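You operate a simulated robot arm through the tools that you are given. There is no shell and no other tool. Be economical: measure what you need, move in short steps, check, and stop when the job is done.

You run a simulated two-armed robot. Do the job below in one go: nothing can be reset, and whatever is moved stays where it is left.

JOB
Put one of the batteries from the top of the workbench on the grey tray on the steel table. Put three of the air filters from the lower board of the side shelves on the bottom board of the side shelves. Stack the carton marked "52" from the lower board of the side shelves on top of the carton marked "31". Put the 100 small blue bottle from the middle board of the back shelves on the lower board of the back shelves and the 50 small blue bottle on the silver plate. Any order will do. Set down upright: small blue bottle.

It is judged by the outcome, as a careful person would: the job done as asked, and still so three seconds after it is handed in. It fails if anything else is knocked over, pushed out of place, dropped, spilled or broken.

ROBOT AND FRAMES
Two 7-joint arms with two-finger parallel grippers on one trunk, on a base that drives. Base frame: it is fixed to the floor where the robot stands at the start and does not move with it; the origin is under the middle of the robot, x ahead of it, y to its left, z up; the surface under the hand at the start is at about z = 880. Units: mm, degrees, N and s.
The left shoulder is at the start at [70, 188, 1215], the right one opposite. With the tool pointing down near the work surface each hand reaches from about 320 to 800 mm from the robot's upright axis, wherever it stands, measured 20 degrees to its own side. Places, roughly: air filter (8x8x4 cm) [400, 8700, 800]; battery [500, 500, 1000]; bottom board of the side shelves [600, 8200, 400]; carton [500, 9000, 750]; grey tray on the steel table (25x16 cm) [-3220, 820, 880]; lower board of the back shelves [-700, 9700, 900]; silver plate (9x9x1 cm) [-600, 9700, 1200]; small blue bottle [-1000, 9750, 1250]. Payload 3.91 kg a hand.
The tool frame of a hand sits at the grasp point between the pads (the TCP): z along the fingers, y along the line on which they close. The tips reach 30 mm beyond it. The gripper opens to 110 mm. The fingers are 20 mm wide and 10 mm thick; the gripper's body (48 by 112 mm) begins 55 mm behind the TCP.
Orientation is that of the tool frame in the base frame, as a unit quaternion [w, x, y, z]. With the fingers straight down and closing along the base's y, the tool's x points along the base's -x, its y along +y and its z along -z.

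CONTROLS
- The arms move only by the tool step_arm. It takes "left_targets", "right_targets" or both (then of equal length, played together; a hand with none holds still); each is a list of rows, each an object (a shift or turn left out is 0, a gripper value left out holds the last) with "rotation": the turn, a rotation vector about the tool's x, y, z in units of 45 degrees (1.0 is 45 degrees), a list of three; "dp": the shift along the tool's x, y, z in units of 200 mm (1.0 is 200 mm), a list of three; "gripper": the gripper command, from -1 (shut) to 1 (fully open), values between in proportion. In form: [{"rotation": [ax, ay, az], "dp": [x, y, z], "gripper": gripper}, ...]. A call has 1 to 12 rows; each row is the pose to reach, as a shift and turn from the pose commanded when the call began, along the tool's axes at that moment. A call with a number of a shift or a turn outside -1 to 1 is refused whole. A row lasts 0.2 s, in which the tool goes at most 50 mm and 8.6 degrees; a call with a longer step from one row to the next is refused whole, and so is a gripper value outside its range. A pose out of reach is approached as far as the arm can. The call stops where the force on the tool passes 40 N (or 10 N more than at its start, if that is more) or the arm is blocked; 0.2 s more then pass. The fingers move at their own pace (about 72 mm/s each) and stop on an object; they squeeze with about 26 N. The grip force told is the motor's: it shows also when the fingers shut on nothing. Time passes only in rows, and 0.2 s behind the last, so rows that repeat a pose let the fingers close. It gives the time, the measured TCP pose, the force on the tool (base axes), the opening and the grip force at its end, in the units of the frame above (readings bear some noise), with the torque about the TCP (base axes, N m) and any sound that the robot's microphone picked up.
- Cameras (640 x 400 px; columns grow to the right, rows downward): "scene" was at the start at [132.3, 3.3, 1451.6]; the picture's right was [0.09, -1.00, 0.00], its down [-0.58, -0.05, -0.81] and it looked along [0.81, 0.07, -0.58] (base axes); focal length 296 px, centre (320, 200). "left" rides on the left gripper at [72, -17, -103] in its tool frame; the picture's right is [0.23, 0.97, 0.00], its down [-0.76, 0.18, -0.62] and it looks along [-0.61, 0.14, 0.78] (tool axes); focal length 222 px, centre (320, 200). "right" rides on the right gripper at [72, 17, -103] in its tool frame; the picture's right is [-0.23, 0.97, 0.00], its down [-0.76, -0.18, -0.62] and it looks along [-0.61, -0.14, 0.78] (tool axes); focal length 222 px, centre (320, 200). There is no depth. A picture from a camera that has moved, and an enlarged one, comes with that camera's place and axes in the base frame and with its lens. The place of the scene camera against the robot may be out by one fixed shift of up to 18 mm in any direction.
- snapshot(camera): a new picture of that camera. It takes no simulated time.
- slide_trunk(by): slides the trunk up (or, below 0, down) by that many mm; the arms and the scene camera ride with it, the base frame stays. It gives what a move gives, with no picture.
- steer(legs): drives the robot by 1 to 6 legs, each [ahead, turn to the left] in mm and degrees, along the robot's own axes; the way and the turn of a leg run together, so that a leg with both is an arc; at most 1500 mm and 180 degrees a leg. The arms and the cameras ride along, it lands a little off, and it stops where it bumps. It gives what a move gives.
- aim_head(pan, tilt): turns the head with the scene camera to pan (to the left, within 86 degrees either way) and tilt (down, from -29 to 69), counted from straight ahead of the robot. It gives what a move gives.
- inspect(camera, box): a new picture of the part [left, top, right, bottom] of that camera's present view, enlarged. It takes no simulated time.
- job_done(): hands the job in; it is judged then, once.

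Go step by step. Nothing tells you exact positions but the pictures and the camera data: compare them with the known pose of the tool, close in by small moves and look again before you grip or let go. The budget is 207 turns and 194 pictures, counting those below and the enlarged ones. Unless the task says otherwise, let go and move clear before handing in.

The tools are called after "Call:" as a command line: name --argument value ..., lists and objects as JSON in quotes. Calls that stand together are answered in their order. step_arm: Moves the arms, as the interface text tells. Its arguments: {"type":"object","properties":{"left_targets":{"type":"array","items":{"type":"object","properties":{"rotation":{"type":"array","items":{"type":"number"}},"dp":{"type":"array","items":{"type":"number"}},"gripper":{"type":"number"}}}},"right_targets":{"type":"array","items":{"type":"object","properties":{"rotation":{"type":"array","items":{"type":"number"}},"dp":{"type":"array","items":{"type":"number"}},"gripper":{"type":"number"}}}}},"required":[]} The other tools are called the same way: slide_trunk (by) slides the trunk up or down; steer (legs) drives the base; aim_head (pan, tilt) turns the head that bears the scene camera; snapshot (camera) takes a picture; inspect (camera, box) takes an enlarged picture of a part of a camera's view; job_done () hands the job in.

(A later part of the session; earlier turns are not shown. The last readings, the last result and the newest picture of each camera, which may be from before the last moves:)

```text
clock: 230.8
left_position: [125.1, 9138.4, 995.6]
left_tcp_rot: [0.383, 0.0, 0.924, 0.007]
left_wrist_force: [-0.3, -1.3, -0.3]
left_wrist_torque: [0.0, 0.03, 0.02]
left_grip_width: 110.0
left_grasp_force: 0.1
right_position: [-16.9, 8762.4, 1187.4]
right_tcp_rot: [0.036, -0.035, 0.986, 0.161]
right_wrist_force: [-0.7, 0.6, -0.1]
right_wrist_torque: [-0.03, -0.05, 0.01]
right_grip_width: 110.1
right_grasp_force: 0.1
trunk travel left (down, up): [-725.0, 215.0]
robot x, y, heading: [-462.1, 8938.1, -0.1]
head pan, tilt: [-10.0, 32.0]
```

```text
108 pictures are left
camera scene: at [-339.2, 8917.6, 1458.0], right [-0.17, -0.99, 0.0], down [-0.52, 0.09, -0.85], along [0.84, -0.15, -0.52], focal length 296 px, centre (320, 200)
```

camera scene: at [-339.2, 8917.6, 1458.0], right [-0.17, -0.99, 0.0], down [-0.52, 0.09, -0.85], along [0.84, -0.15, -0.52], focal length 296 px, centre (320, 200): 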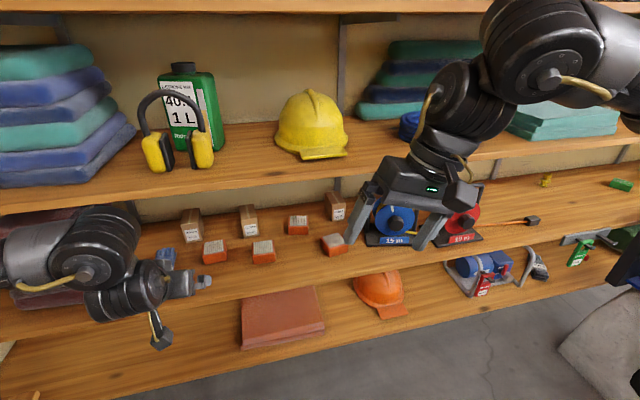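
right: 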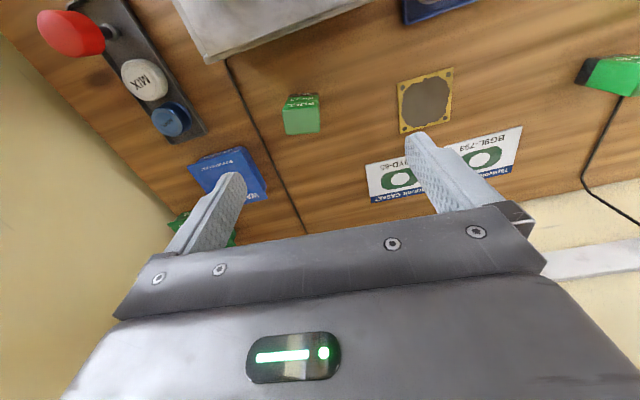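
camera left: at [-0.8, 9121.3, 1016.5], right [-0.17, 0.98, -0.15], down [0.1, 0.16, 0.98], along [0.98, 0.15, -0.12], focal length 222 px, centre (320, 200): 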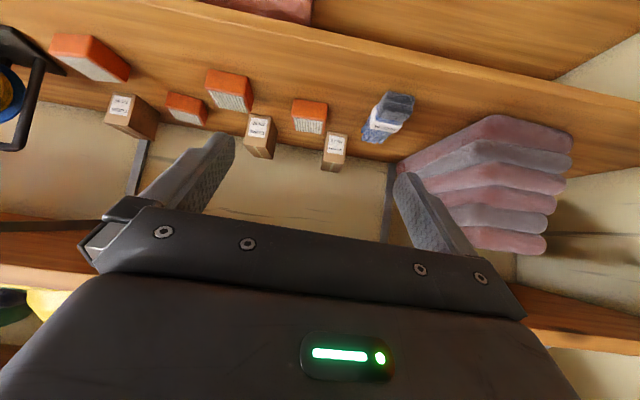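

Call:
inspect --camera "left" --box '[160, 50, 400, 200]'

Call:
inspect --camera "scene" --box '[170, 180, 362, 300]'

```text
2.67 times, centred on (280, 125) of left
camera zoom: at [-0.8, 9121.3, 1016.5], right [-0.17, 0.98, -0.15], down [0.1, 0.16, 0.98], along [0.98, 0.15, -0.12], focal length 592 px, centre (427, 400)
```

zoom: 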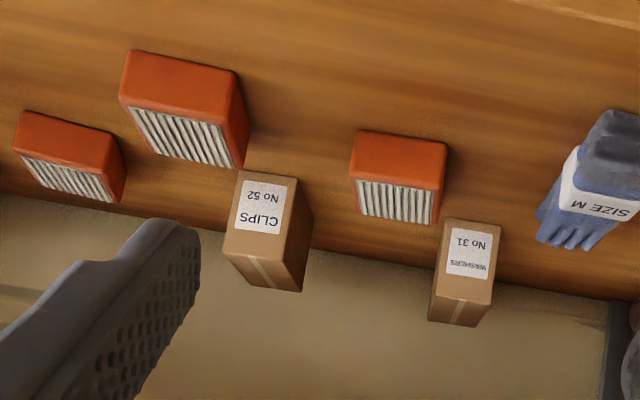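

```text
3.33 times, centred on (266, 240) of scene
camera zoom: at [-339.2, 8917.6, 1458.0], right [-0.17, -0.99, 0.0], down [-0.52, 0.09, -0.85], along [0.84, -0.15, -0.52], focal length 986 px, centre (500, 67)
```

zoom: 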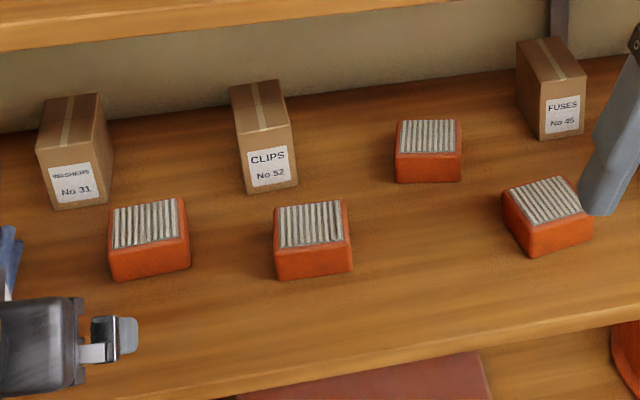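

Triangulating: lower board z≈765, its front edge x≈292; filter F1 centre (475, 9131), F2 (446, 8972), F3 (573, 8843), carton 31 front (558, 9218), carton 52 front (552, 9014). I'll bring the left hand down to filter height in front of the board.

Call:
step_arm --left_targets '[{"dp": [0.08, -0.01, 0.19]}, {"dp": [0.16, -0.02, 0.38]}, {"dp": [0.24, -0.03, 0.57]}, {"dp": [0.32, -0.035, 0.76]}, {"dp": [0.39, -0.035, 0.93]}, {"dp": [0.39, -0.035, 0.93]}]'

Call:
snapshot --camera "left"

```text
clock: 232.2
left_position: [204.3, 9137.1, 802.8]
left_tcp_rot: [0.379, 0.0, 0.925, 0.009]
left_wrist_force: [-0.6, -0.1, -0.1]
left_wrist_torque: [0.0, 0.02, 0.01]
left_grip_width: 110.2
left_grasp_force: 0.0
right_position: [-10.2, 8761.3, 1183.8]
right_tcp_rot: [0.033, -0.034, 0.986, 0.16]
right_wrist_force: [-0.1, 0.2, 0.5]
right_wrist_torque: [-0.02, -0.02, 0.0]
right_grip_width: 109.9
right_grasp_force: 0.1
trunk travel left (down, up): [-725.0, 215.0]
robot x, y, heading: [-463.7, 8940.5, 0.1]
head pan, tilt: [-10.0, 32.0]
```

```text
105 pictures are left
camera left: at [78.9, 9118.9, 824.9], right [-0.17, 0.98, -0.15], down [0.1, 0.16, 0.98], along [0.98, 0.15, -0.13], focal length 222 px, centre (320, 200)
```

left: 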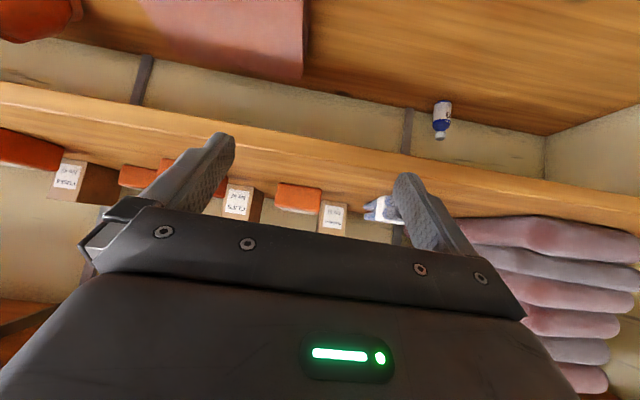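

The filter F1 lines up with the hand. I'll drive 170 mm forward, under the upper board, and recheck.

Call:
steer --legs '[[170, 0]]'

Call:
snapshot --camera "left"

Call:
snapshot --camera "scene"

```text
clock: 233.7
left_position: [371.4, 9138.8, 803.5]
left_tcp_rot: [0.379, -0.001, 0.925, 0.008]
left_wrist_force: [-0.3, -0.2, -0.6]
left_wrist_torque: [-0.02, -0.02, -0.01]
left_grip_width: 110.0
left_grasp_force: 0.0
right_position: [159.5, 8764.7, 1185.4]
right_tcp_rot: [0.033, -0.036, 0.986, 0.16]
right_wrist_force: [-0.4, 1.1, 0.1]
right_wrist_torque: [0.07, 0.01, -0.01]
right_grip_width: 109.9
right_grasp_force: 0.1
trunk travel left (down, up): [-725.0, 215.0]
robot x, y, heading: [-296.2, 8940.0, 0.3]
head pan, tilt: [-10.0, 32.0]
```

```text
104 pictures are left
camera left: at [246.4, 9121.5, 825.5], right [-0.17, 0.97, -0.15], down [0.1, 0.16, 0.98], along [0.98, 0.15, -0.13], focal length 222 px, centre (320, 200)
```

left: 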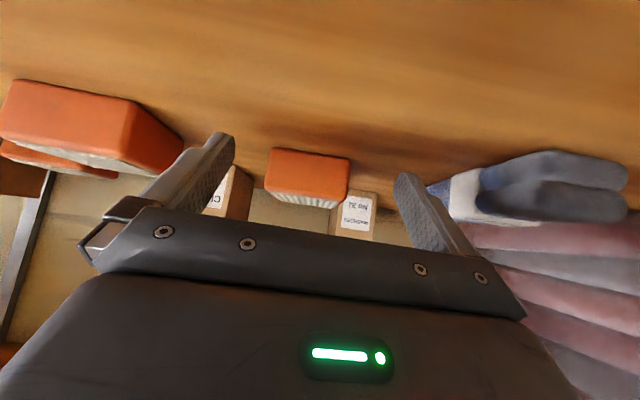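

```text
103 pictures are left
camera scene: at [-162.3, 8918.4, 1457.0], right [-0.17, -0.99, 0.0], down [-0.52, 0.09, -0.85], along [0.84, -0.14, -0.53], focal length 296 px, centre (320, 200)
```

scene: 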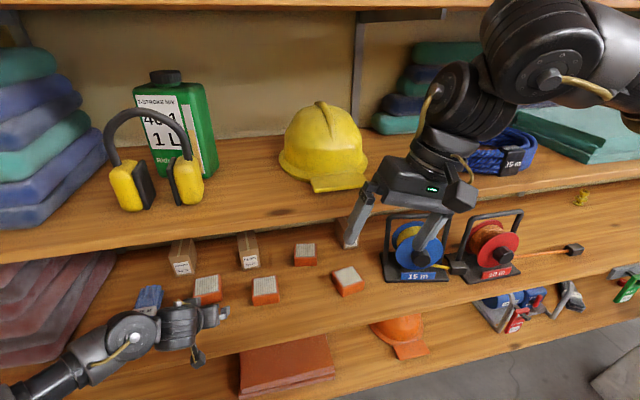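

F1 is centred between the fingers. I'll advance 100 mm by arm and close.

Call:
step_arm --left_targets '[{"dp": [-0.12, -0.01, 0.13]}, {"dp": [-0.24, -0.01, 0.25]}, {"dp": [-0.3435, -0.01, 0.3635]}, {"dp": [-0.3435, -0.01, 0.3635]}, {"dp": [-0.3435, -0.01, 0.3635], "gripper": -1}, {"dp": [-0.3435, -0.01, 0.3635]}, {"dp": [-0.3435, -0.01, 0.3635]}]'

Call:
snapshot --camera "left"

Call:
snapshot --camera "scene"

```text
clock: 235.3
left_position: [470.3, 9137.8, 800.9]
left_tcp_rot: [0.379, -0.001, 0.925, 0.008]
left_wrist_force: [-0.7, 1.5, 2.9]
left_wrist_torque: [0.15, -0.04, 0.1]
left_grip_width: 76.5
left_grasp_force: 25.9
right_position: [159.7, 8765.3, 1184.5]
right_tcp_rot: [0.034, -0.036, 0.986, 0.16]
right_wrist_force: [-0.2, 0.1, 0.6]
right_wrist_torque: [-0.04, 0.0, -0.01]
right_grip_width: 109.9
right_grasp_force: 0.1
trunk travel left (down, up): [-725.0, 215.0]
robot x, y, heading: [-292.6, 8934.4, 0.3]
head pan, tilt: [-10.0, 32.0]
```

```text
102 pictures are left
camera left: at [345.0, 9120.9, 822.2], right [-0.17, 0.97, -0.15], down [0.1, 0.16, 0.98], along [0.98, 0.15, -0.13], focal length 222 px, centre (320, 200)
```

left: 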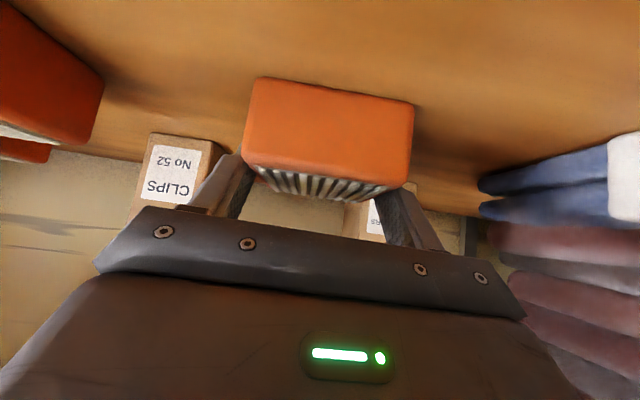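

```text
101 pictures are left
camera scene: at [-162.1, 8918.6, 1456.9], right [-0.17, -0.99, 0.0], down [-0.52, 0.09, -0.85], along [0.84, -0.14, -0.53], focal length 296 px, centre (320, 200)
```

scene: 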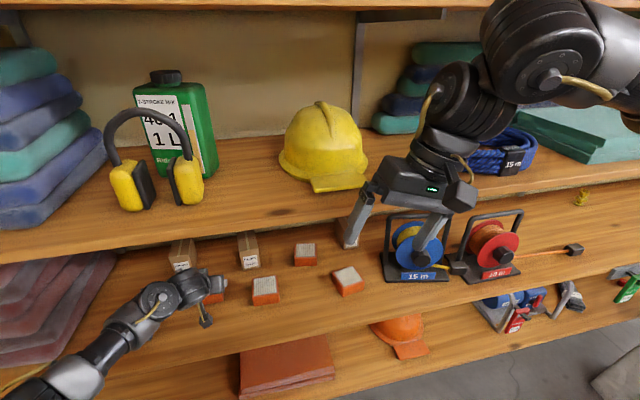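

F1 is held. Lift 25 mm, then back out of the shelf.

Call:
step_arm --left_targets '[{"dp": [-0.045, 0, -0.045]}, {"dp": [-0.09, 0, -0.09]}, {"dp": [-0.09, 0, -0.09]}]'

Call:
steer --legs '[[-275, 0]]'

Call:
slide_trunk --by -375

Call:
snapshot --camera "scene"

Call:
snapshot --camera "left"

```text
clock: 236.1
left_position: [471.1, 9137.8, 824.6]
left_tcp_rot: [0.378, -0.001, 0.926, 0.009]
left_wrist_force: [-0.7, -0.7, -1.6]
left_wrist_torque: [-0.04, -0.02, 0.0]
left_grip_width: 76.2
left_grasp_force: 25.7
right_position: [159.6, 8763.6, 1184.5]
right_tcp_rot: [0.032, -0.036, 0.986, 0.16]
right_wrist_force: [-0.2, -1.5, 0.3]
right_wrist_torque: [0.0, 0.0, -0.01]
right_grip_width: 109.8
right_grasp_force: 0.1
trunk travel left (down, up): [-725.0, 215.0]
robot x, y, heading: [-295.9, 8938.3, 0.2]
head pan, tilt: [-10.0, 32.0]
```

```text
clock: 238.1
left_position: [190.3, 9135.4, 825.7]
left_tcp_rot: [0.379, -0.001, 0.925, 0.008]
left_wrist_force: [-0.3, -0.1, -0.3]
left_wrist_torque: [0.0, 0.0, 0.02]
left_grip_width: 75.4
left_grasp_force: 25.8
right_position: [-121.0, 8763.2, 1183.9]
right_tcp_rot: [0.033, -0.036, 0.986, 0.16]
right_wrist_force: [0.1, 0.1, 0.3]
right_wrist_torque: [0.0, -0.01, 0.0]
right_grip_width: 109.9
right_grasp_force: 0.1
trunk travel left (down, up): [-725.0, 215.0]
robot x, y, heading: [-577.2, 8934.2, 0.5]
head pan, tilt: [-10.0, 32.0]
```

```text
clock: 241.7
left_position: [191.6, 9135.4, 451.6]
left_tcp_rot: [0.379, -0.002, 0.925, 0.007]
left_wrist_force: [0.2, 0.1, -0.4]
left_wrist_torque: [-0.01, 0.01, 0.0]
left_grip_width: 74.2
left_grasp_force: 26.5
right_position: [-121.1, 8761.9, 809.7]
right_tcp_rot: [0.033, -0.037, 0.986, 0.159]
right_wrist_force: [0.1, -0.2, 0.0]
right_wrist_torque: [-0.03, 0.0, -0.02]
right_grip_width: 109.9
right_grasp_force: 0.1
trunk travel left (down, up): [-350.0, 590.0]
robot x, y, heading: [-574.8, 8939.2, 0.5]
head pan, tilt: [-10.0, 32.0]
```

```text
100 pictures are left
camera scene: at [-442.6, 8916.7, 1081.9], right [-0.17, -0.99, 0.0], down [-0.52, 0.09, -0.85], along [0.84, -0.14, -0.53], focal length 296 px, centre (320, 200)
```

scene: 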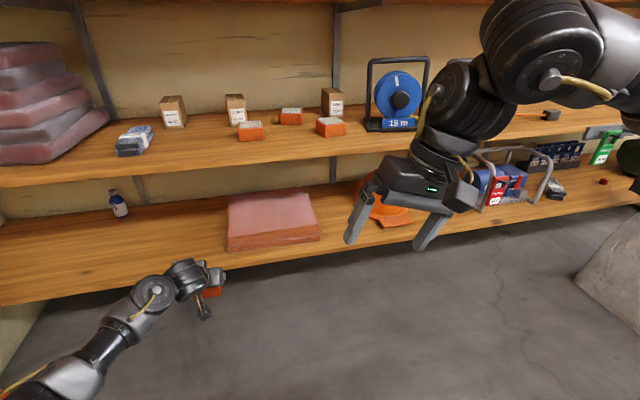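

```text
99 pictures are left
camera left: at [65.9, 9117.6, 472.5], right [-0.17, 0.97, -0.15], down [0.1, 0.16, 0.98], along [0.98, 0.15, -0.13], focal length 222 px, centre (320, 200)
```

left: 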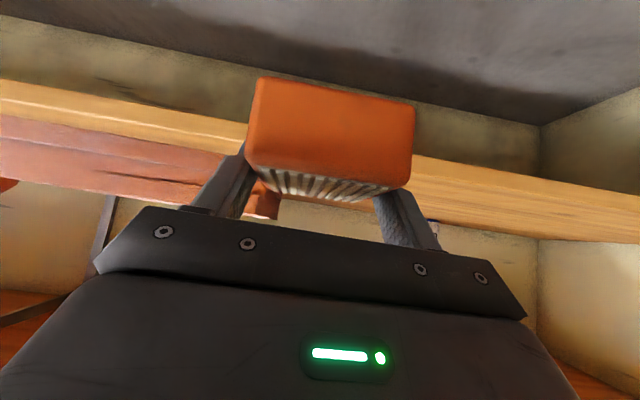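

F1 is held out in front at bottom-board level. I'll raise it 30 mm for margin, turn 15° left towards the empty part of the bottom board and look.

Call:
step_arm --left_targets '[{"dp": [-0.053, 0, -0.053]}, {"dp": [-0.106, 0, -0.106]}, {"dp": [-0.106, 0, -0.106]}]'

Call:
steer --legs '[[0, 15], [120, 0]]'

Call:
aim_head --pan 5 --tilt 35

Call:
snapshot --camera "scene"

Call:
snapshot --camera "left"

```text
clock: 242.5
left_position: [190.6, 9134.2, 479.5]
left_tcp_rot: [0.379, -0.001, 0.925, 0.008]
left_wrist_force: [0.9, 0.2, -0.8]
left_wrist_torque: [0.01, 0.02, 0.02]
left_grip_width: 74.2
left_grasp_force: 25.7
right_position: [-120.8, 8761.4, 809.5]
right_tcp_rot: [0.033, -0.037, 0.986, 0.159]
right_wrist_force: [0.4, 0.5, 0.5]
right_wrist_torque: [0.0, -0.02, -0.04]
right_grip_width: 109.9
right_grasp_force: 0.0
trunk travel left (down, up): [-350.0, 590.0]
robot x, y, heading: [-575.7, 8937.0, 0.4]
head pan, tilt: [-10.0, 32.0]
```

```text
clock: 244.6
left_position: [227.2, 9361.3, 479.7]
left_tcp_rot: [0.375, -0.124, 0.917, 0.058]
left_wrist_force: [-1.0, -0.5, -1.6]
left_wrist_torque: [0.03, -0.03, 0.03]
left_grip_width: 74.3
left_grasp_force: 25.8
right_position: [24.8, 8920.3, 808.7]
right_tcp_rot: [0.012, -0.167, 0.972, 0.163]
right_wrist_force: [-0.4, 0.4, 0.4]
right_wrist_torque: [-0.02, 0.01, 0.03]
right_grip_width: 110.1
right_grasp_force: 0.0
trunk travel left (down, up): [-350.0, 590.0]
robot x, y, heading: [-458.7, 8970.7, 15.4]
head pan, tilt: [-10.0, 32.0]
```

```text
clock: 245.4
left_position: [228.4, 9360.2, 480.2]
left_tcp_rot: [0.375, -0.124, 0.917, 0.059]
left_wrist_force: [-0.2, 0.1, -0.6]
left_wrist_torque: [-0.01, -0.01, 0.01]
left_grip_width: 74.2
left_grasp_force: 26.0
right_position: [24.9, 8919.6, 809.3]
right_tcp_rot: [0.012, -0.167, 0.972, 0.163]
right_wrist_force: [0.7, -0.2, 0.2]
right_wrist_torque: [0.0, 0.02, 0.0]
right_grip_width: 110.1
right_grasp_force: 0.1
trunk travel left (down, up): [-350.0, 590.0]
robot x, y, heading: [-459.0, 8968.9, 15.6]
head pan, tilt: [5.0, 35.0]
```

```text
98 pictures are left
camera scene: at [-333.7, 9008.3, 1077.2], right [0.35, -0.94, 0.0], down [-0.54, -0.2, -0.82], along [0.77, 0.29, -0.57], focal length 296 px, centre (320, 200)
```

scene: 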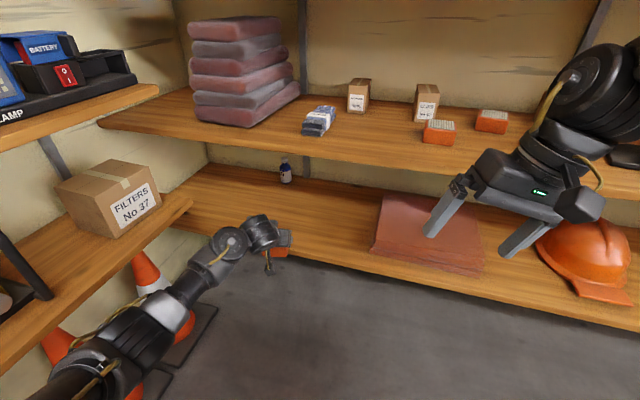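

```text
97 pictures are left
camera left: at [112.0, 9310.6, 502.0], right [-0.42, 0.9, -0.15], down [0.06, 0.19, 0.98], along [0.91, 0.4, -0.13], focal length 222 px, centre (320, 200)
```

left: 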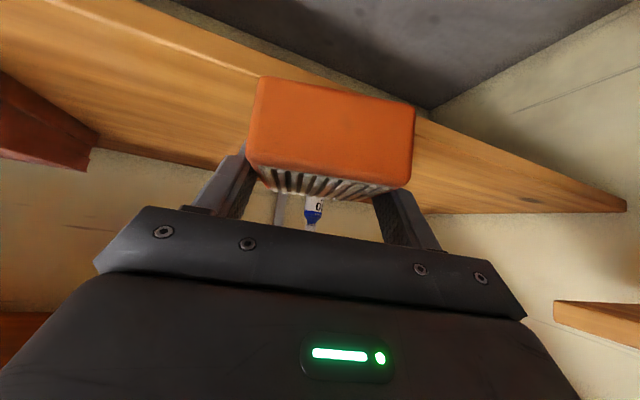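

The way is clear; the far-corner bottle is well away. I'll drive 175 mm forward over the board.

Call:
steer --legs '[[175, 0]]'

Call:
snapshot --camera "scene"

Call:
snapshot --camera "left"

```text
clock: 246.9
left_position: [393.9, 9408.3, 479.8]
left_tcp_rot: [0.374, -0.126, 0.917, 0.06]
left_wrist_force: [-1.1, 0.4, -1.3]
left_wrist_torque: [0.01, 0.01, 0.0]
left_grip_width: 74.1
left_grasp_force: 26.0
right_position: [192.2, 8968.0, 809.2]
right_tcp_rot: [0.011, -0.168, 0.972, 0.163]
right_wrist_force: [0.2, 0.6, 0.2]
right_wrist_torque: [-0.02, 0.02, 0.01]
right_grip_width: 110.0
right_grasp_force: 0.0
trunk travel left (down, up): [-350.0, 590.0]
robot x, y, heading: [-291.9, 9016.7, 15.8]
head pan, tilt: [5.0, 35.0]
```

```text
96 pictures are left
camera scene: at [-165.5, 9056.0, 1077.0], right [0.35, -0.94, 0.0], down [-0.54, -0.2, -0.82], along [0.77, 0.29, -0.57], focal length 296 px, centre (320, 200)
```

scene: 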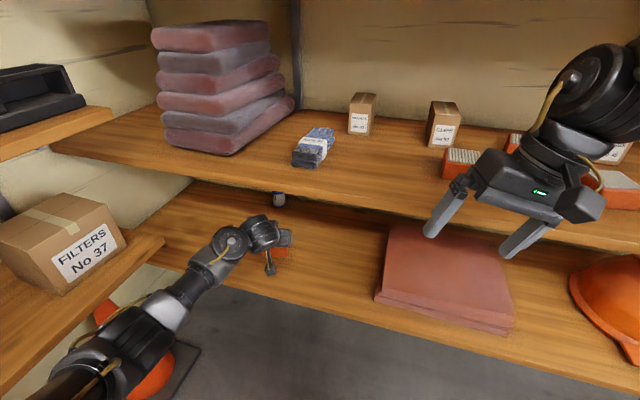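

```text
95 pictures are left
camera left: at [278.6, 9359.8, 501.3], right [-0.42, 0.89, -0.15], down [0.06, 0.19, 0.98], along [0.9, 0.41, -0.13], focal length 222 px, centre (320, 200)
```

left: 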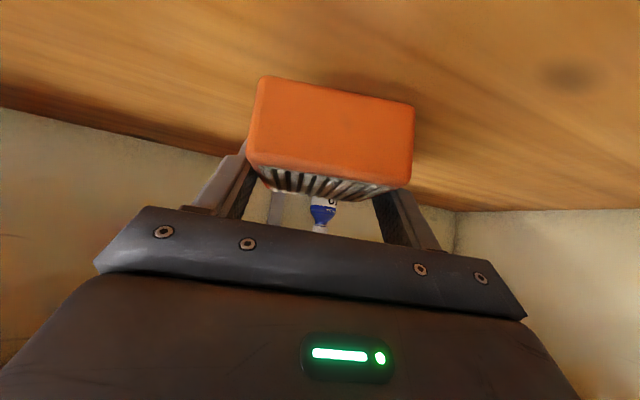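

Filter is over the bottom board. Lowering to contact.

Call:
step_arm --left_targets '[{"dp": [0.035, 0, 0.035]}, {"dp": [0.07, 0, 0.07]}, {"dp": [0.088, 0, 0.088]}, {"dp": [0.1, 0, 0.1]}, {"dp": [0.11, 0, 0.11]}, {"dp": [0.118, 0, 0.118]}, {"dp": [0.125, 0, 0.125]}, {"dp": [0.132, 0, 0.132]}, {"dp": [0.132, 0, 0.132]}]'

Call:
snapshot --camera "left"

```text
clock: 248.9
left_position: [391.9, 9409.5, 444.0]
left_tcp_rot: [0.375, -0.125, 0.917, 0.059]
left_wrist_force: [-0.2, -0.4, -0.9]
left_wrist_torque: [0.01, -0.01, -0.03]
left_grip_width: 73.7
left_grasp_force: 25.8
right_position: [192.8, 8968.6, 810.1]
right_tcp_rot: [0.011, -0.168, 0.972, 0.163]
right_wrist_force: [-0.7, -0.3, 0.0]
right_wrist_torque: [0.02, -0.03, 0.0]
right_grip_width: 109.9
right_grasp_force: 0.0
trunk travel left (down, up): [-350.0, 590.0]
robot x, y, heading: [-291.8, 9015.6, 15.8]
head pan, tilt: [5.0, 35.0]
```

```text
94 pictures are left
camera left: at [277.0, 9359.9, 464.7], right [-0.42, 0.89, -0.15], down [0.06, 0.19, 0.98], along [0.9, 0.41, -0.13], focal length 222 px, centre (320, 200)
```

left: 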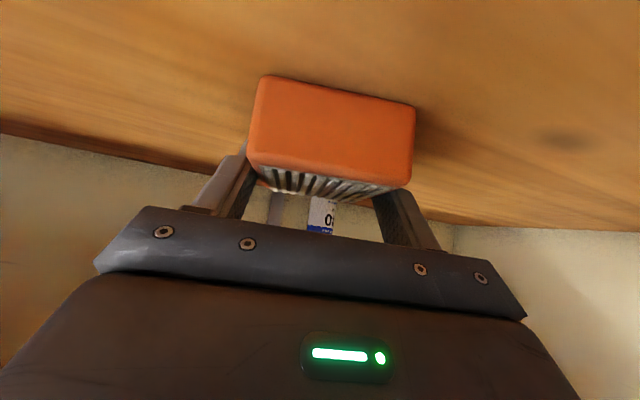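

Call:
step_arm --left_targets '[{"dp": [0.012, 0, 0.012]}, {"dp": [0.024, 0, 0.024]}, {"dp": [0.036, 0, 0.036]}, {"dp": [0.046, 0, 0.046]}, {"dp": [0.046, 0, 0.046]}]'

Call:
snapshot --camera "left"

```text
clock: 250.0
left_position: [395.6, 9411.4, 440.1]
left_tcp_rot: [0.385, -0.126, 0.913, 0.057]
left_wrist_force: [-1.8, 0.0, 16.0]
left_wrist_torque: [0.38, 0.09, 0.01]
left_grip_width: 73.6
left_grasp_force: 26.6
right_position: [190.4, 8967.8, 811.1]
right_tcp_rot: [0.012, -0.17, 0.972, 0.164]
right_wrist_force: [-0.6, -0.2, 0.2]
right_wrist_torque: [0.0, -0.02, 0.05]
right_grip_width: 110.1
right_grasp_force: 0.0
trunk travel left (down, up): [-350.0, 590.0]
robot x, y, heading: [-293.0, 9012.7, 16.0]
head pan, tilt: [5.0, 35.0]
stopped in row 5 (left hand): the force on the tool passed its limit at 41 N (the readings are from after the stop); the commanded pose is now the measured one
```

```text
93 pictures are left
camera left: at [280.5, 9360.7, 459.3], right [-0.42, 0.89, -0.15], down [0.04, 0.19, 0.98], along [0.91, 0.41, -0.11], focal length 222 px, centre (320, 200)
```

left: 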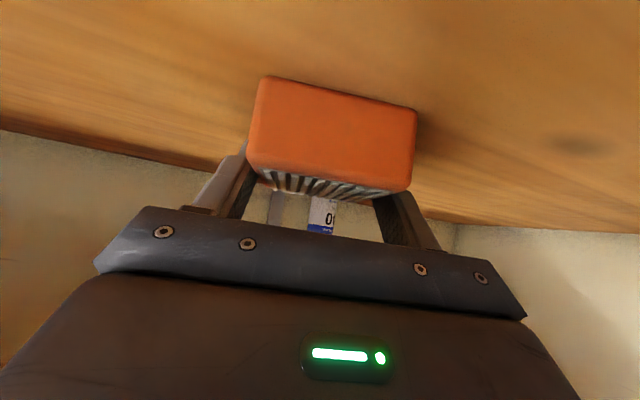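

Contact. Release and raise, then back out.

Call:
step_arm --left_targets '[{"dp": [-0.003, 0, -0.003]}, {"dp": [-0.003, 0, -0.003], "gripper": 0.7}, {"dp": [-0.003, 0, -0.003], "gripper": 1}, {"dp": [-0.003, 0, -0.003]}, {"dp": [-0.1, 0, -0.1]}, {"dp": [-0.2, 0, -0.2]}, {"dp": [-0.2, 0, -0.2]}]'

Call:
snapshot --camera "left"

Call:
steer --legs '[[-300, 0], [0, -15.6]]'

Call:
slide_trunk --by 375

Call:
snapshot --camera "scene"

```text
clock: 251.6
left_position: [393.9, 9410.6, 492.4]
left_tcp_rot: [0.38, -0.127, 0.914, 0.058]
left_wrist_force: [0.6, 0.1, -0.4]
left_wrist_torque: [0.0, 0.0, 0.02]
left_grip_width: 109.9
left_grasp_force: 0.1
right_position: [193.0, 8968.2, 808.7]
right_tcp_rot: [0.012, -0.168, 0.972, 0.163]
right_wrist_force: [-0.1, 0.2, 0.5]
right_wrist_torque: [0.0, -0.02, -0.01]
right_grip_width: 109.9
right_grasp_force: 0.0
trunk travel left (down, up): [-350.0, 590.0]
robot x, y, heading: [-293.0, 9017.1, 15.9]
head pan, tilt: [5.0, 35.0]
```

```text
92 pictures are left
camera left: at [277.4, 9359.9, 511.7], right [-0.42, 0.89, -0.15], down [0.05, 0.19, 0.98], along [0.91, 0.41, -0.12], focal length 222 px, centre (320, 200)
```

left: 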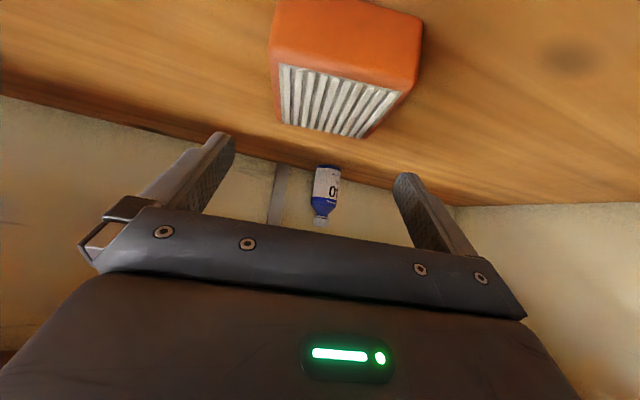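

```text
clock: 254.6
left_position: [179.7, 9135.0, 492.3]
left_tcp_rot: [0.384, -0.006, 0.923, 0.008]
left_wrist_force: [-0.1, -0.4, -0.7]
left_wrist_torque: [0.02, -0.02, 0.01]
left_grip_width: 110.0
left_grasp_force: 0.1
right_position: [-128.4, 8760.8, 809.9]
right_tcp_rot: [0.033, -0.038, 0.986, 0.16]
right_wrist_force: [1.2, 0.2, 0.0]
right_wrist_torque: [0.0, -0.01, -0.01]
right_grip_width: 109.9
right_grasp_force: 0.1
trunk travel left (down, up): [-350.0, 590.0]
robot x, y, heading: [-584.7, 8932.1, 0.6]
head pan, tilt: [5.0, 35.0]
```

```text
clock: 258.2
left_position: [179.6, 9135.0, 866.1]
left_tcp_rot: [0.385, -0.005, 0.923, 0.008]
left_wrist_force: [0.3, 0.4, -0.1]
left_wrist_torque: [-0.03, 0.02, -0.02]
left_grip_width: 109.8
left_grasp_force: 0.1
right_position: [-127.6, 8761.3, 1185.5]
right_tcp_rot: [0.032, -0.039, 0.986, 0.16]
right_wrist_force: [0.6, 0.2, -0.2]
right_wrist_torque: [0.01, 0.02, -0.01]
right_grip_width: 110.0
right_grasp_force: 0.1
trunk travel left (down, up): [-725.0, 215.0]
robot x, y, heading: [-580.6, 8933.7, 0.7]
head pan, tilt: [5.0, 35.0]
```

```text
91 pictures are left
camera scene: at [-451.3, 8937.1, 1452.2], right [0.1, -0.99, 0.0], down [-0.57, -0.06, -0.82], along [0.81, 0.08, -0.57], focal length 296 px, centre (320, 200)
```

scene: 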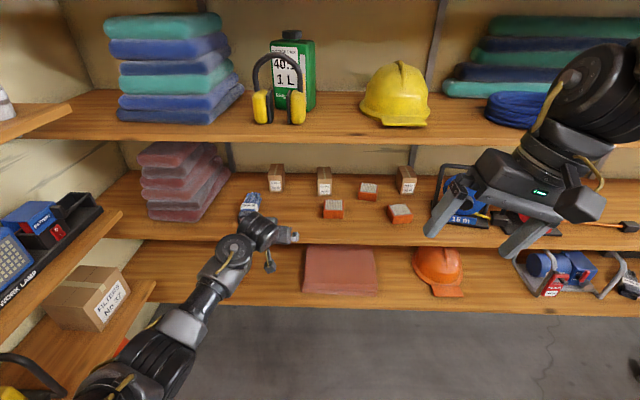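

F1 sits on the bottom board. Next F2 at about (446, 8972): I'll shift the hand right and down in front of it.

Call:
step_arm --left_targets '[{"dp": [0.04, -0.16, 0.04]}, {"dp": [0.09, -0.33, 0.09]}, {"dp": [0.14, -0.5, 0.14]}, {"dp": [0.19, -0.67, 0.19]}, {"dp": [0.23, -0.815, 0.23]}, {"dp": [0.23, -0.815, 0.23]}]'

Call:
steer --legs '[[150, 0]]'

Call:
snapshot --camera "left"

Call:
snapshot --camera "scene"

```text
clock: 259.6
left_position: [180.3, 8975.5, 799.4]
left_tcp_rot: [0.384, -0.006, 0.923, 0.008]
left_wrist_force: [0.6, -0.1, 0.8]
left_wrist_torque: [-0.02, 0.03, 0.04]
left_grip_width: 110.0
left_grasp_force: 0.2
right_position: [-129.9, 8763.1, 1185.7]
right_tcp_rot: [0.031, -0.039, 0.986, 0.16]
right_wrist_force: [-0.3, -0.1, -0.8]
right_wrist_torque: [-0.03, 0.04, 0.02]
right_grip_width: 109.9
right_grasp_force: 0.0
trunk travel left (down, up): [-725.0, 215.0]
robot x, y, heading: [-585.9, 8929.7, 0.6]
head pan, tilt: [5.0, 35.0]
```

```text
clock: 261.0
left_position: [330.1, 8977.5, 799.5]
left_tcp_rot: [0.385, -0.006, 0.923, 0.008]
left_wrist_force: [0.2, 0.1, 0.3]
left_wrist_torque: [0.01, 0.02, 0.0]
left_grip_width: 110.0
left_grasp_force: 0.1
right_position: [20.7, 8762.9, 1185.2]
right_tcp_rot: [0.033, -0.039, 0.986, 0.161]
right_wrist_force: [0.2, 0.6, -0.9]
right_wrist_torque: [-0.02, 0.0, 0.01]
right_grip_width: 110.0
right_grasp_force: 0.0
trunk travel left (down, up): [-725.0, 215.0]
robot x, y, heading: [-432.0, 8933.6, 0.9]
head pan, tilt: [5.0, 35.0]
```

```text
90 pictures are left
camera left: at [204.5, 8959.6, 819.6], right [-0.18, 0.97, -0.15], down [0.09, 0.17, 0.98], along [0.98, 0.16, -0.12], focal length 222 px, centre (320, 200)
```

left: 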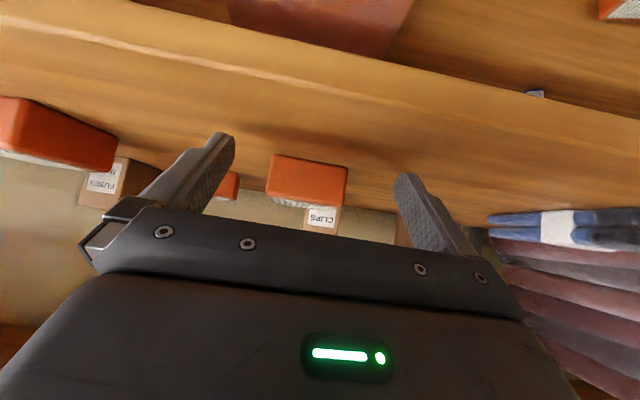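

```text
89 pictures are left
camera scene: at [-302.0, 8939.1, 1452.4], right [0.1, -0.99, 0.0], down [-0.57, -0.06, -0.82], along [0.82, 0.08, -0.57], focal length 296 px, centre (320, 200)
```

scene: 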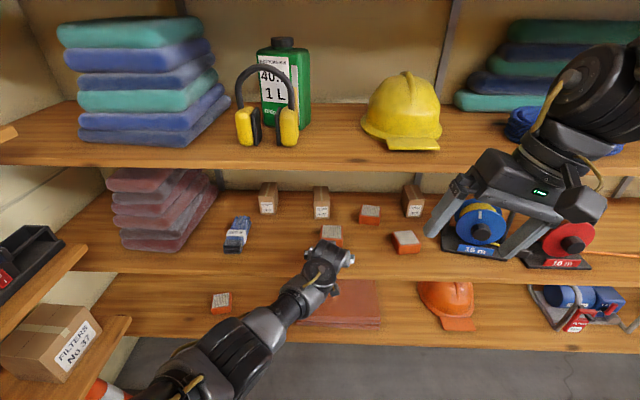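

Aligned with F2. I'll drive 60 mm more, then advance 55 mm by arm and close.

Call:
steer --legs '[[60, 0]]'

Call:
step_arm --left_targets '[{"dp": [-0.1, 0, 0.1]}, {"dp": [-0.195, 0, 0.195]}, {"dp": [-0.195, 0, 0.195]}, {"dp": [-0.195, 0, 0.195], "gripper": -1}, {"dp": [-0.195, 0, 0.195]}, {"dp": [-0.195, 0, 0.195]}]'

Call:
snapshot --camera "left"

```text
clock: 261.9
left_position: [384.5, 8977.6, 806.5]
left_tcp_rot: [0.389, -0.005, 0.921, 0.006]
left_wrist_force: [-0.7, 0.1, 0.8]
left_wrist_torque: [-0.04, 0.02, -0.03]
left_grip_width: 109.9
left_grasp_force: 0.0
right_position: [71.7, 8763.9, 1191.5]
right_tcp_rot: [0.039, -0.04, 0.985, 0.162]
right_wrist_force: [-0.9, 0.2, 0.4]
right_wrist_torque: [-0.04, -0.07, -0.02]
right_grip_width: 109.8
right_grasp_force: 0.0
trunk travel left (down, up): [-725.0, 215.0]
robot x, y, heading: [-374.3, 8934.1, 0.6]
head pan, tilt: [5.0, 35.0]
```

```text
clock: 263.4
left_position: [423.7, 8977.5, 807.6]
left_tcp_rot: [0.385, -0.004, 0.923, 0.007]
left_wrist_force: [1.3, -0.2, -0.4]
left_wrist_torque: [0.02, 0.04, 0.01]
left_grip_width: 73.4
left_grasp_force: 25.7
left hand out of reach, approached as far as the arm can: row 2, 3, 4, 5, 6
right_position: [80.9, 8763.7, 1186.1]
right_tcp_rot: [0.035, -0.04, 0.985, 0.161]
right_wrist_force: [-0.1, -1.0, 0.9]
right_wrist_torque: [0.02, 0.01, 0.01]
right_grip_width: 109.9
right_grasp_force: 0.1
trunk travel left (down, up): [-725.0, 215.0]
robot x, y, heading: [-372.7, 8933.4, 0.8]
head pan, tilt: [5.0, 35.0]
```

```text
88 pictures are left
camera left: at [299.3, 8959.4, 828.2], right [-0.17, 0.97, -0.15], down [0.09, 0.17, 0.98], along [0.98, 0.16, -0.12], focal length 222 px, centre (320, 200)
```

left: 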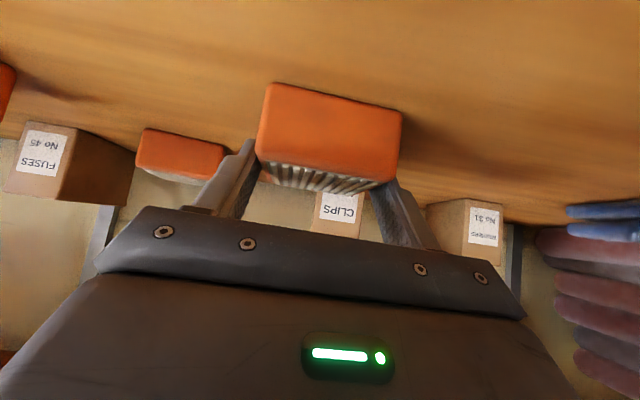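

F2 is gripped slightly forward in the fingers but securely. I'll lift it 50 mm, back out, lower the trunk and turn toward the next free spot.

Call:
step_arm --left_targets '[{"dp": [-0.06, 0, -0.06]}, {"dp": [-0.12, 0, -0.12]}, {"dp": [-0.177, 0, -0.177]}, {"dp": [-0.177, 0, -0.177]}]'

Call:
steer --legs '[[-235, 0]]'

Call:
slide_trunk --by -375

Call:
steer --legs '[[0, 17], [100, 0]]'

Call:
snapshot --camera "scene"

Call:
snapshot --camera "left"

```text
clock: 264.4
left_position: [424.7, 8977.6, 858.0]
left_tcp_rot: [0.386, -0.005, 0.922, 0.007]
left_wrist_force: [0.0, -0.2, -0.5]
left_wrist_torque: [0.0, 0.02, -0.03]
left_grip_width: 73.4
left_grasp_force: 25.7
right_position: [81.2, 8764.3, 1185.6]
right_tcp_rot: [0.034, -0.038, 0.986, 0.161]
right_wrist_force: [-0.5, 0.7, 0.3]
right_wrist_torque: [0.03, -0.03, 0.0]
right_grip_width: 110.1
right_grasp_force: 0.0
trunk travel left (down, up): [-725.0, 215.0]
robot x, y, heading: [-374.4, 8931.2, 0.8]
head pan, tilt: [5.0, 35.0]
```

```text
clock: 266.1
left_position: [190.1, 8976.5, 859.0]
left_tcp_rot: [0.385, -0.006, 0.923, 0.008]
left_wrist_force: [0.0, 0.1, -1.5]
left_wrist_torque: [-0.01, 0.0, 0.0]
left_grip_width: 73.7
left_grasp_force: 26.1
right_position: [-150.8, 8762.6, 1185.7]
right_tcp_rot: [0.034, -0.041, 0.986, 0.161]
right_wrist_force: [-0.2, -0.1, 0.9]
right_wrist_torque: [0.01, 0.0, -0.03]
right_grip_width: 110.1
right_grasp_force: 0.1
trunk travel left (down, up): [-725.0, 215.0]
robot x, y, heading: [-607.7, 8932.9, 0.6]
head pan, tilt: [5.0, 35.0]
```

```text
clock: 269.7
left_position: [190.0, 8977.6, 483.6]
left_tcp_rot: [0.385, -0.007, 0.923, 0.008]
left_wrist_force: [1.0, -0.1, -0.3]
left_wrist_torque: [-0.03, 0.02, 0.03]
left_grip_width: 73.5
left_grasp_force: 26.4
right_position: [-153.2, 8763.6, 811.1]
right_tcp_rot: [0.035, -0.041, 0.985, 0.161]
right_wrist_force: [0.2, 0.7, 0.3]
right_wrist_torque: [-0.03, -0.01, -0.05]
right_grip_width: 110.2
right_grasp_force: 0.0
trunk travel left (down, up): [-350.0, 590.0]
robot x, y, heading: [-606.8, 8932.7, 0.8]
head pan, tilt: [5.0, 35.0]
```

```text
clock: 271.8
left_position: [238.0, 9236.8, 483.8]
left_tcp_rot: [0.38, -0.142, 0.912, 0.065]
left_wrist_force: [0.3, -0.4, 0.0]
left_wrist_torque: [-0.02, 0.01, -0.01]
left_grip_width: 73.3
left_grasp_force: 25.9
right_position: [-27.9, 8932.3, 810.9]
right_tcp_rot: [0.01, -0.184, 0.969, 0.164]
right_wrist_force: [-0.1, 0.2, 0.3]
right_wrist_torque: [0.04, -0.02, -0.03]
right_grip_width: 109.9
right_grasp_force: 0.1
trunk travel left (down, up): [-350.0, 590.0]
robot x, y, heading: [-511.7, 8961.0, 17.8]
head pan, tilt: [5.0, 35.0]
```

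```text
87 pictures are left
camera scene: at [-387.7, 9007.2, 1077.0], right [0.39, -0.92, 0.0], down [-0.53, -0.22, -0.82], along [0.75, 0.32, -0.57], focal length 296 px, centre (320, 200)
```

scene: 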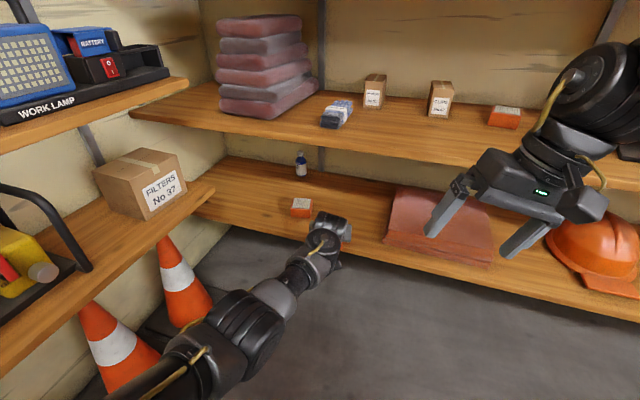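

```text
86 pictures are left
camera left: at [123.7, 9183.1, 503.1], right [-0.45, 0.88, -0.15], down [0.04, 0.19, 0.98], along [0.89, 0.44, -0.12], focal length 222 px, centre (320, 200)
```

left: 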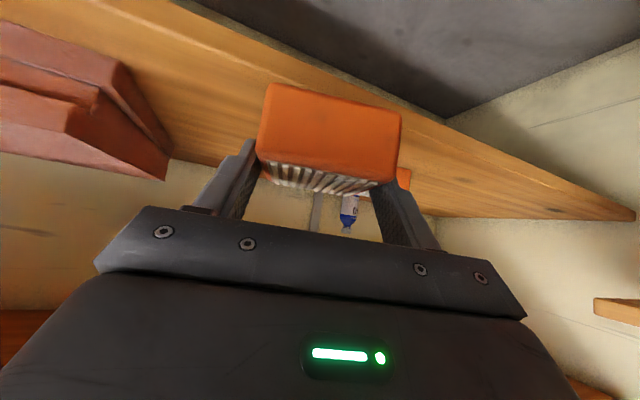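

Clear. Driving 165 mm ahead and shifting 12 mm right to keep room from the first filter, then checking.

Call:
step_arm --left_targets '[{"dp": [0, -0.06, 0]}, {"dp": [0, -0.06, 0]}]'

Call:
steer --legs '[[165, 0]]'

Call:
snapshot --camera "left"

Call:
snapshot --camera "scene"

```text
clock: 272.4
left_position: [240.5, 9226.1, 482.6]
left_tcp_rot: [0.38, -0.141, 0.912, 0.064]
left_wrist_force: [0.6, 0.7, -0.2]
left_wrist_torque: [0.02, -0.02, -0.05]
left_grip_width: 73.1
left_grasp_force: 25.5
right_position: [-28.5, 8931.5, 810.7]
right_tcp_rot: [0.01, -0.184, 0.969, 0.164]
right_wrist_force: [0.2, 0.3, -0.5]
right_wrist_torque: [0.01, -0.01, -0.02]
right_grip_width: 109.9
right_grasp_force: 0.1
trunk travel left (down, up): [-350.0, 590.0]
robot x, y, heading: [-512.3, 8963.2, 17.6]
head pan, tilt: [5.0, 35.0]
```

```text
clock: 273.9
left_position: [402.0, 9273.9, 480.9]
left_tcp_rot: [0.38, -0.14, 0.912, 0.064]
left_wrist_force: [-0.1, 0.8, -1.5]
left_wrist_torque: [-0.04, -0.02, -0.04]
left_grip_width: 73.3
left_grasp_force: 26.2
right_position: [130.5, 8981.2, 810.6]
right_tcp_rot: [0.009, -0.185, 0.969, 0.164]
right_wrist_force: [0.8, 0.3, -0.2]
right_wrist_torque: [0.01, 0.01, -0.04]
right_grip_width: 109.9
right_grasp_force: 0.1
trunk travel left (down, up): [-350.0, 590.0]
robot x, y, heading: [-351.6, 9016.1, 17.6]
head pan, tilt: [5.0, 35.0]
```

```text
85 pictures are left
camera left: at [286.5, 9220.8, 502.6], right [-0.45, 0.88, -0.15], down [0.04, 0.19, 0.98], along [0.89, 0.43, -0.12], focal length 222 px, centre (320, 200)
```

left: 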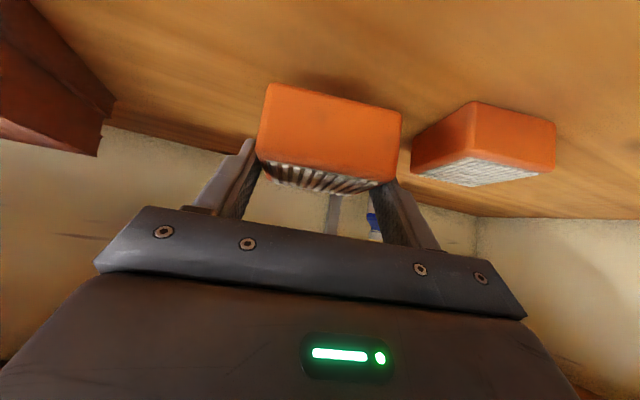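

```text
84 pictures are left
camera scene: at [-228.7, 9057.4, 1077.0], right [0.38, -0.92, 0.0], down [-0.53, -0.22, -0.82], along [0.76, 0.31, -0.57], focal length 296 px, centre (320, 200)
```

scene: 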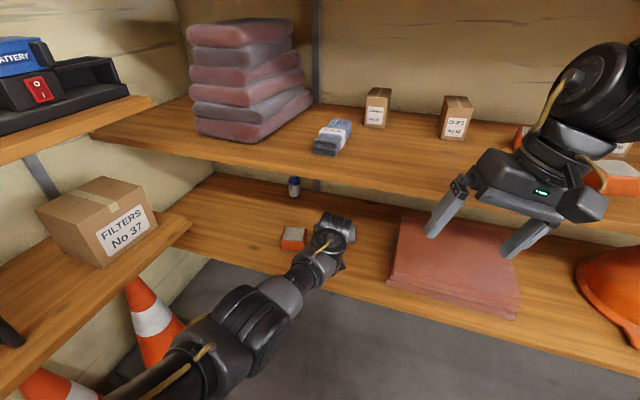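

Good spacing. Lowering to contact.

Call:
step_arm --left_targets '[{"dp": [0.035, 0, 0.035]}, {"dp": [0.07, 0, 0.07]}, {"dp": [0.095, 0, 0.095]}, {"dp": [0.104, 0, 0.104]}, {"dp": [0.111, 0, 0.111]}, {"dp": [0.118, 0, 0.118]}, {"dp": [0.122, 0, 0.122]}, {"dp": [0.122, 0, 0.122]}]'

```text
clock: 275.7
left_position: [401.3, 9273.8, 448.2]
left_tcp_rot: [0.379, -0.141, 0.912, 0.064]
left_wrist_force: [-0.1, 0.1, 0.0]
left_wrist_torque: [0.01, 0.02, 0.0]
left_grip_width: 73.2
left_grasp_force: 25.6
right_position: [130.4, 8980.8, 811.4]
right_tcp_rot: [0.011, -0.184, 0.969, 0.164]
right_wrist_force: [0.0, 0.7, 0.1]
right_wrist_torque: [0.01, 0.04, 0.0]
right_grip_width: 110.0
right_grasp_force: 0.0
trunk travel left (down, up): [-350.0, 590.0]
robot x, y, heading: [-354.2, 9015.3, 17.4]
head pan, tilt: [5.0, 35.0]
```

Nearly there; 1–2 mm steps to contact.

Call:
step_arm --left_targets '[{"dp": [0.005, 0, 0.005]}, {"dp": [0.01, 0, 0.01]}, {"dp": [0.015, 0, 0.015]}, {"dp": [0.015, 0, 0.015]}]'

```text
clock: 276.7
left_position: [401.8, 9274.4, 446.8]
left_tcp_rot: [0.381, -0.139, 0.912, 0.063]
left_wrist_force: [0.4, -1.9, 11.0]
left_wrist_torque: [-0.38, 0.14, 0.01]
left_grip_width: 73.3
left_grasp_force: 25.8
right_position: [129.3, 8980.7, 812.0]
right_tcp_rot: [0.011, -0.184, 0.969, 0.164]
right_wrist_force: [-0.2, -0.5, 0.0]
right_wrist_torque: [-0.03, 0.03, -0.01]
right_grip_width: 109.8
right_grasp_force: 0.0
trunk travel left (down, up): [-350.0, 590.0]
robot x, y, heading: [-353.4, 9009.2, 17.9]
head pan, tilt: [5.0, 35.0]
```

Contact. Release, raise, back away, and return to the upper level.

Call:
step_arm --left_targets '[{"dp": [-0.003, 0, -0.003]}, {"dp": [-0.003, 0, -0.003], "gripper": 0.5}, {"dp": [-0.003, 0, -0.003], "gripper": 0.82}, {"dp": [-0.003, 0, -0.003]}, {"dp": [-0.1, 0, -0.1]}, {"dp": [-0.2, 0, -0.2]}, {"dp": [-0.2, 0, -0.2]}]'

Call:
snapshot --camera "left"

Call:
steer --legs '[[-270, 0], [0, -17.5]]'

Call:
slide_trunk --by 375

Call:
aim_head --pan -8 --tilt 33

Call:
snapshot --camera "scene"

```text
clock: 278.3
left_position: [400.5, 9273.0, 499.7]
left_tcp_rot: [0.38, -0.141, 0.912, 0.064]
left_wrist_force: [-0.3, -0.5, 0.3]
left_wrist_torque: [0.01, -0.01, 0.0]
left_grip_width: 100.0
left_grasp_force: 0.0
right_position: [131.4, 8979.9, 810.7]
right_tcp_rot: [0.01, -0.183, 0.969, 0.164]
right_wrist_force: [-0.8, 0.0, 0.3]
right_wrist_torque: [0.04, -0.03, -0.02]
right_grip_width: 110.1
right_grasp_force: 0.0
trunk travel left (down, up): [-350.0, 590.0]
robot x, y, heading: [-354.2, 9013.3, 17.6]
head pan, tilt: [5.0, 35.0]
```

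```text
83 pictures are left
camera left: at [286.0, 9219.7, 520.9], right [-0.45, 0.88, -0.15], down [0.04, 0.19, 0.98], along [0.89, 0.44, -0.12], focal length 222 px, centre (320, 200)
```

left: 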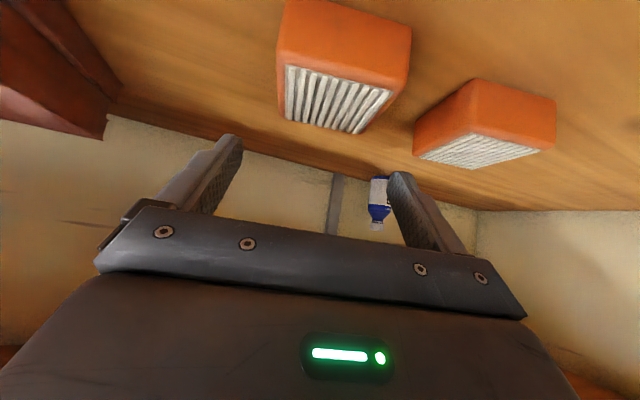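

```text
clock: 281.2
left_position: [183.9, 8945.6, 500.0]
left_tcp_rot: [0.387, 0.005, 0.922, 0.004]
left_wrist_force: [0.0, 0.3, -0.9]
left_wrist_torque: [0.01, 0.0, 0.0]
left_grip_width: 100.2
left_grasp_force: 0.1
right_position: [-163.0, 8751.9, 810.7]
right_tcp_rot: [0.036, -0.03, 0.986, 0.161]
right_wrist_force: [-0.8, -0.3, -0.3]
right_wrist_torque: [0.03, 0.0, 0.0]
right_grip_width: 110.2
right_grasp_force: 0.1
trunk travel left (down, up): [-350.0, 590.0]
robot x, y, heading: [-612.0, 8930.1, -0.6]
head pan, tilt: [5.0, 35.0]
```

```text
clock: 284.8
left_position: [184.6, 8946.3, 877.1]
left_tcp_rot: [0.385, 0.004, 0.923, 0.002]
left_wrist_force: [0.6, 0.3, 0.0]
left_wrist_torque: [0.01, 0.0, 0.0]
left_grip_width: 100.2
left_grasp_force: 0.1
right_position: [-162.3, 8751.8, 1184.9]
right_tcp_rot: [0.036, -0.03, 0.986, 0.161]
right_wrist_force: [0.0, 0.5, 0.5]
right_wrist_torque: [0.01, -0.02, -0.04]
right_grip_width: 109.9
right_grasp_force: 0.1
trunk travel left (down, up): [-725.0, 215.0]
robot x, y, heading: [-609.7, 8931.1, -0.3]
head pan, tilt: [5.0, 35.0]
```

```text
clock: 285.6
left_position: [183.4, 8945.2, 876.3]
left_tcp_rot: [0.386, 0.004, 0.922, 0.003]
left_wrist_force: [-0.2, -0.3, -0.2]
left_wrist_torque: [-0.04, -0.03, -0.02]
left_grip_width: 99.9
left_grasp_force: 0.0
right_position: [-162.4, 8751.7, 1185.6]
right_tcp_rot: [0.036, -0.029, 0.986, 0.16]
right_wrist_force: [-0.1, -0.7, 0.4]
right_wrist_torque: [0.03, 0.0, 0.01]
right_grip_width: 110.2
right_grasp_force: 0.0
trunk travel left (down, up): [-725.0, 215.0]
robot x, y, heading: [-611.8, 8930.1, -0.2]
head pan, tilt: [-8.0, 33.0]
```

```text
82 pictures are left
camera scene: at [-480.2, 8913.2, 1455.3], right [-0.14, -0.99, 0.0], down [-0.54, 0.08, -0.84], along [0.83, -0.12, -0.54], focal length 296 px, centre (320, 200)
```

scene: 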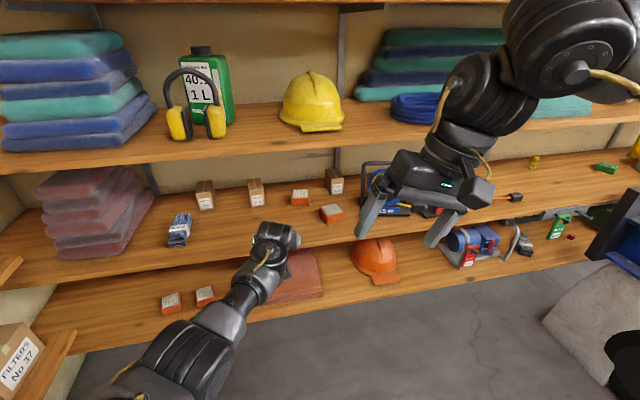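

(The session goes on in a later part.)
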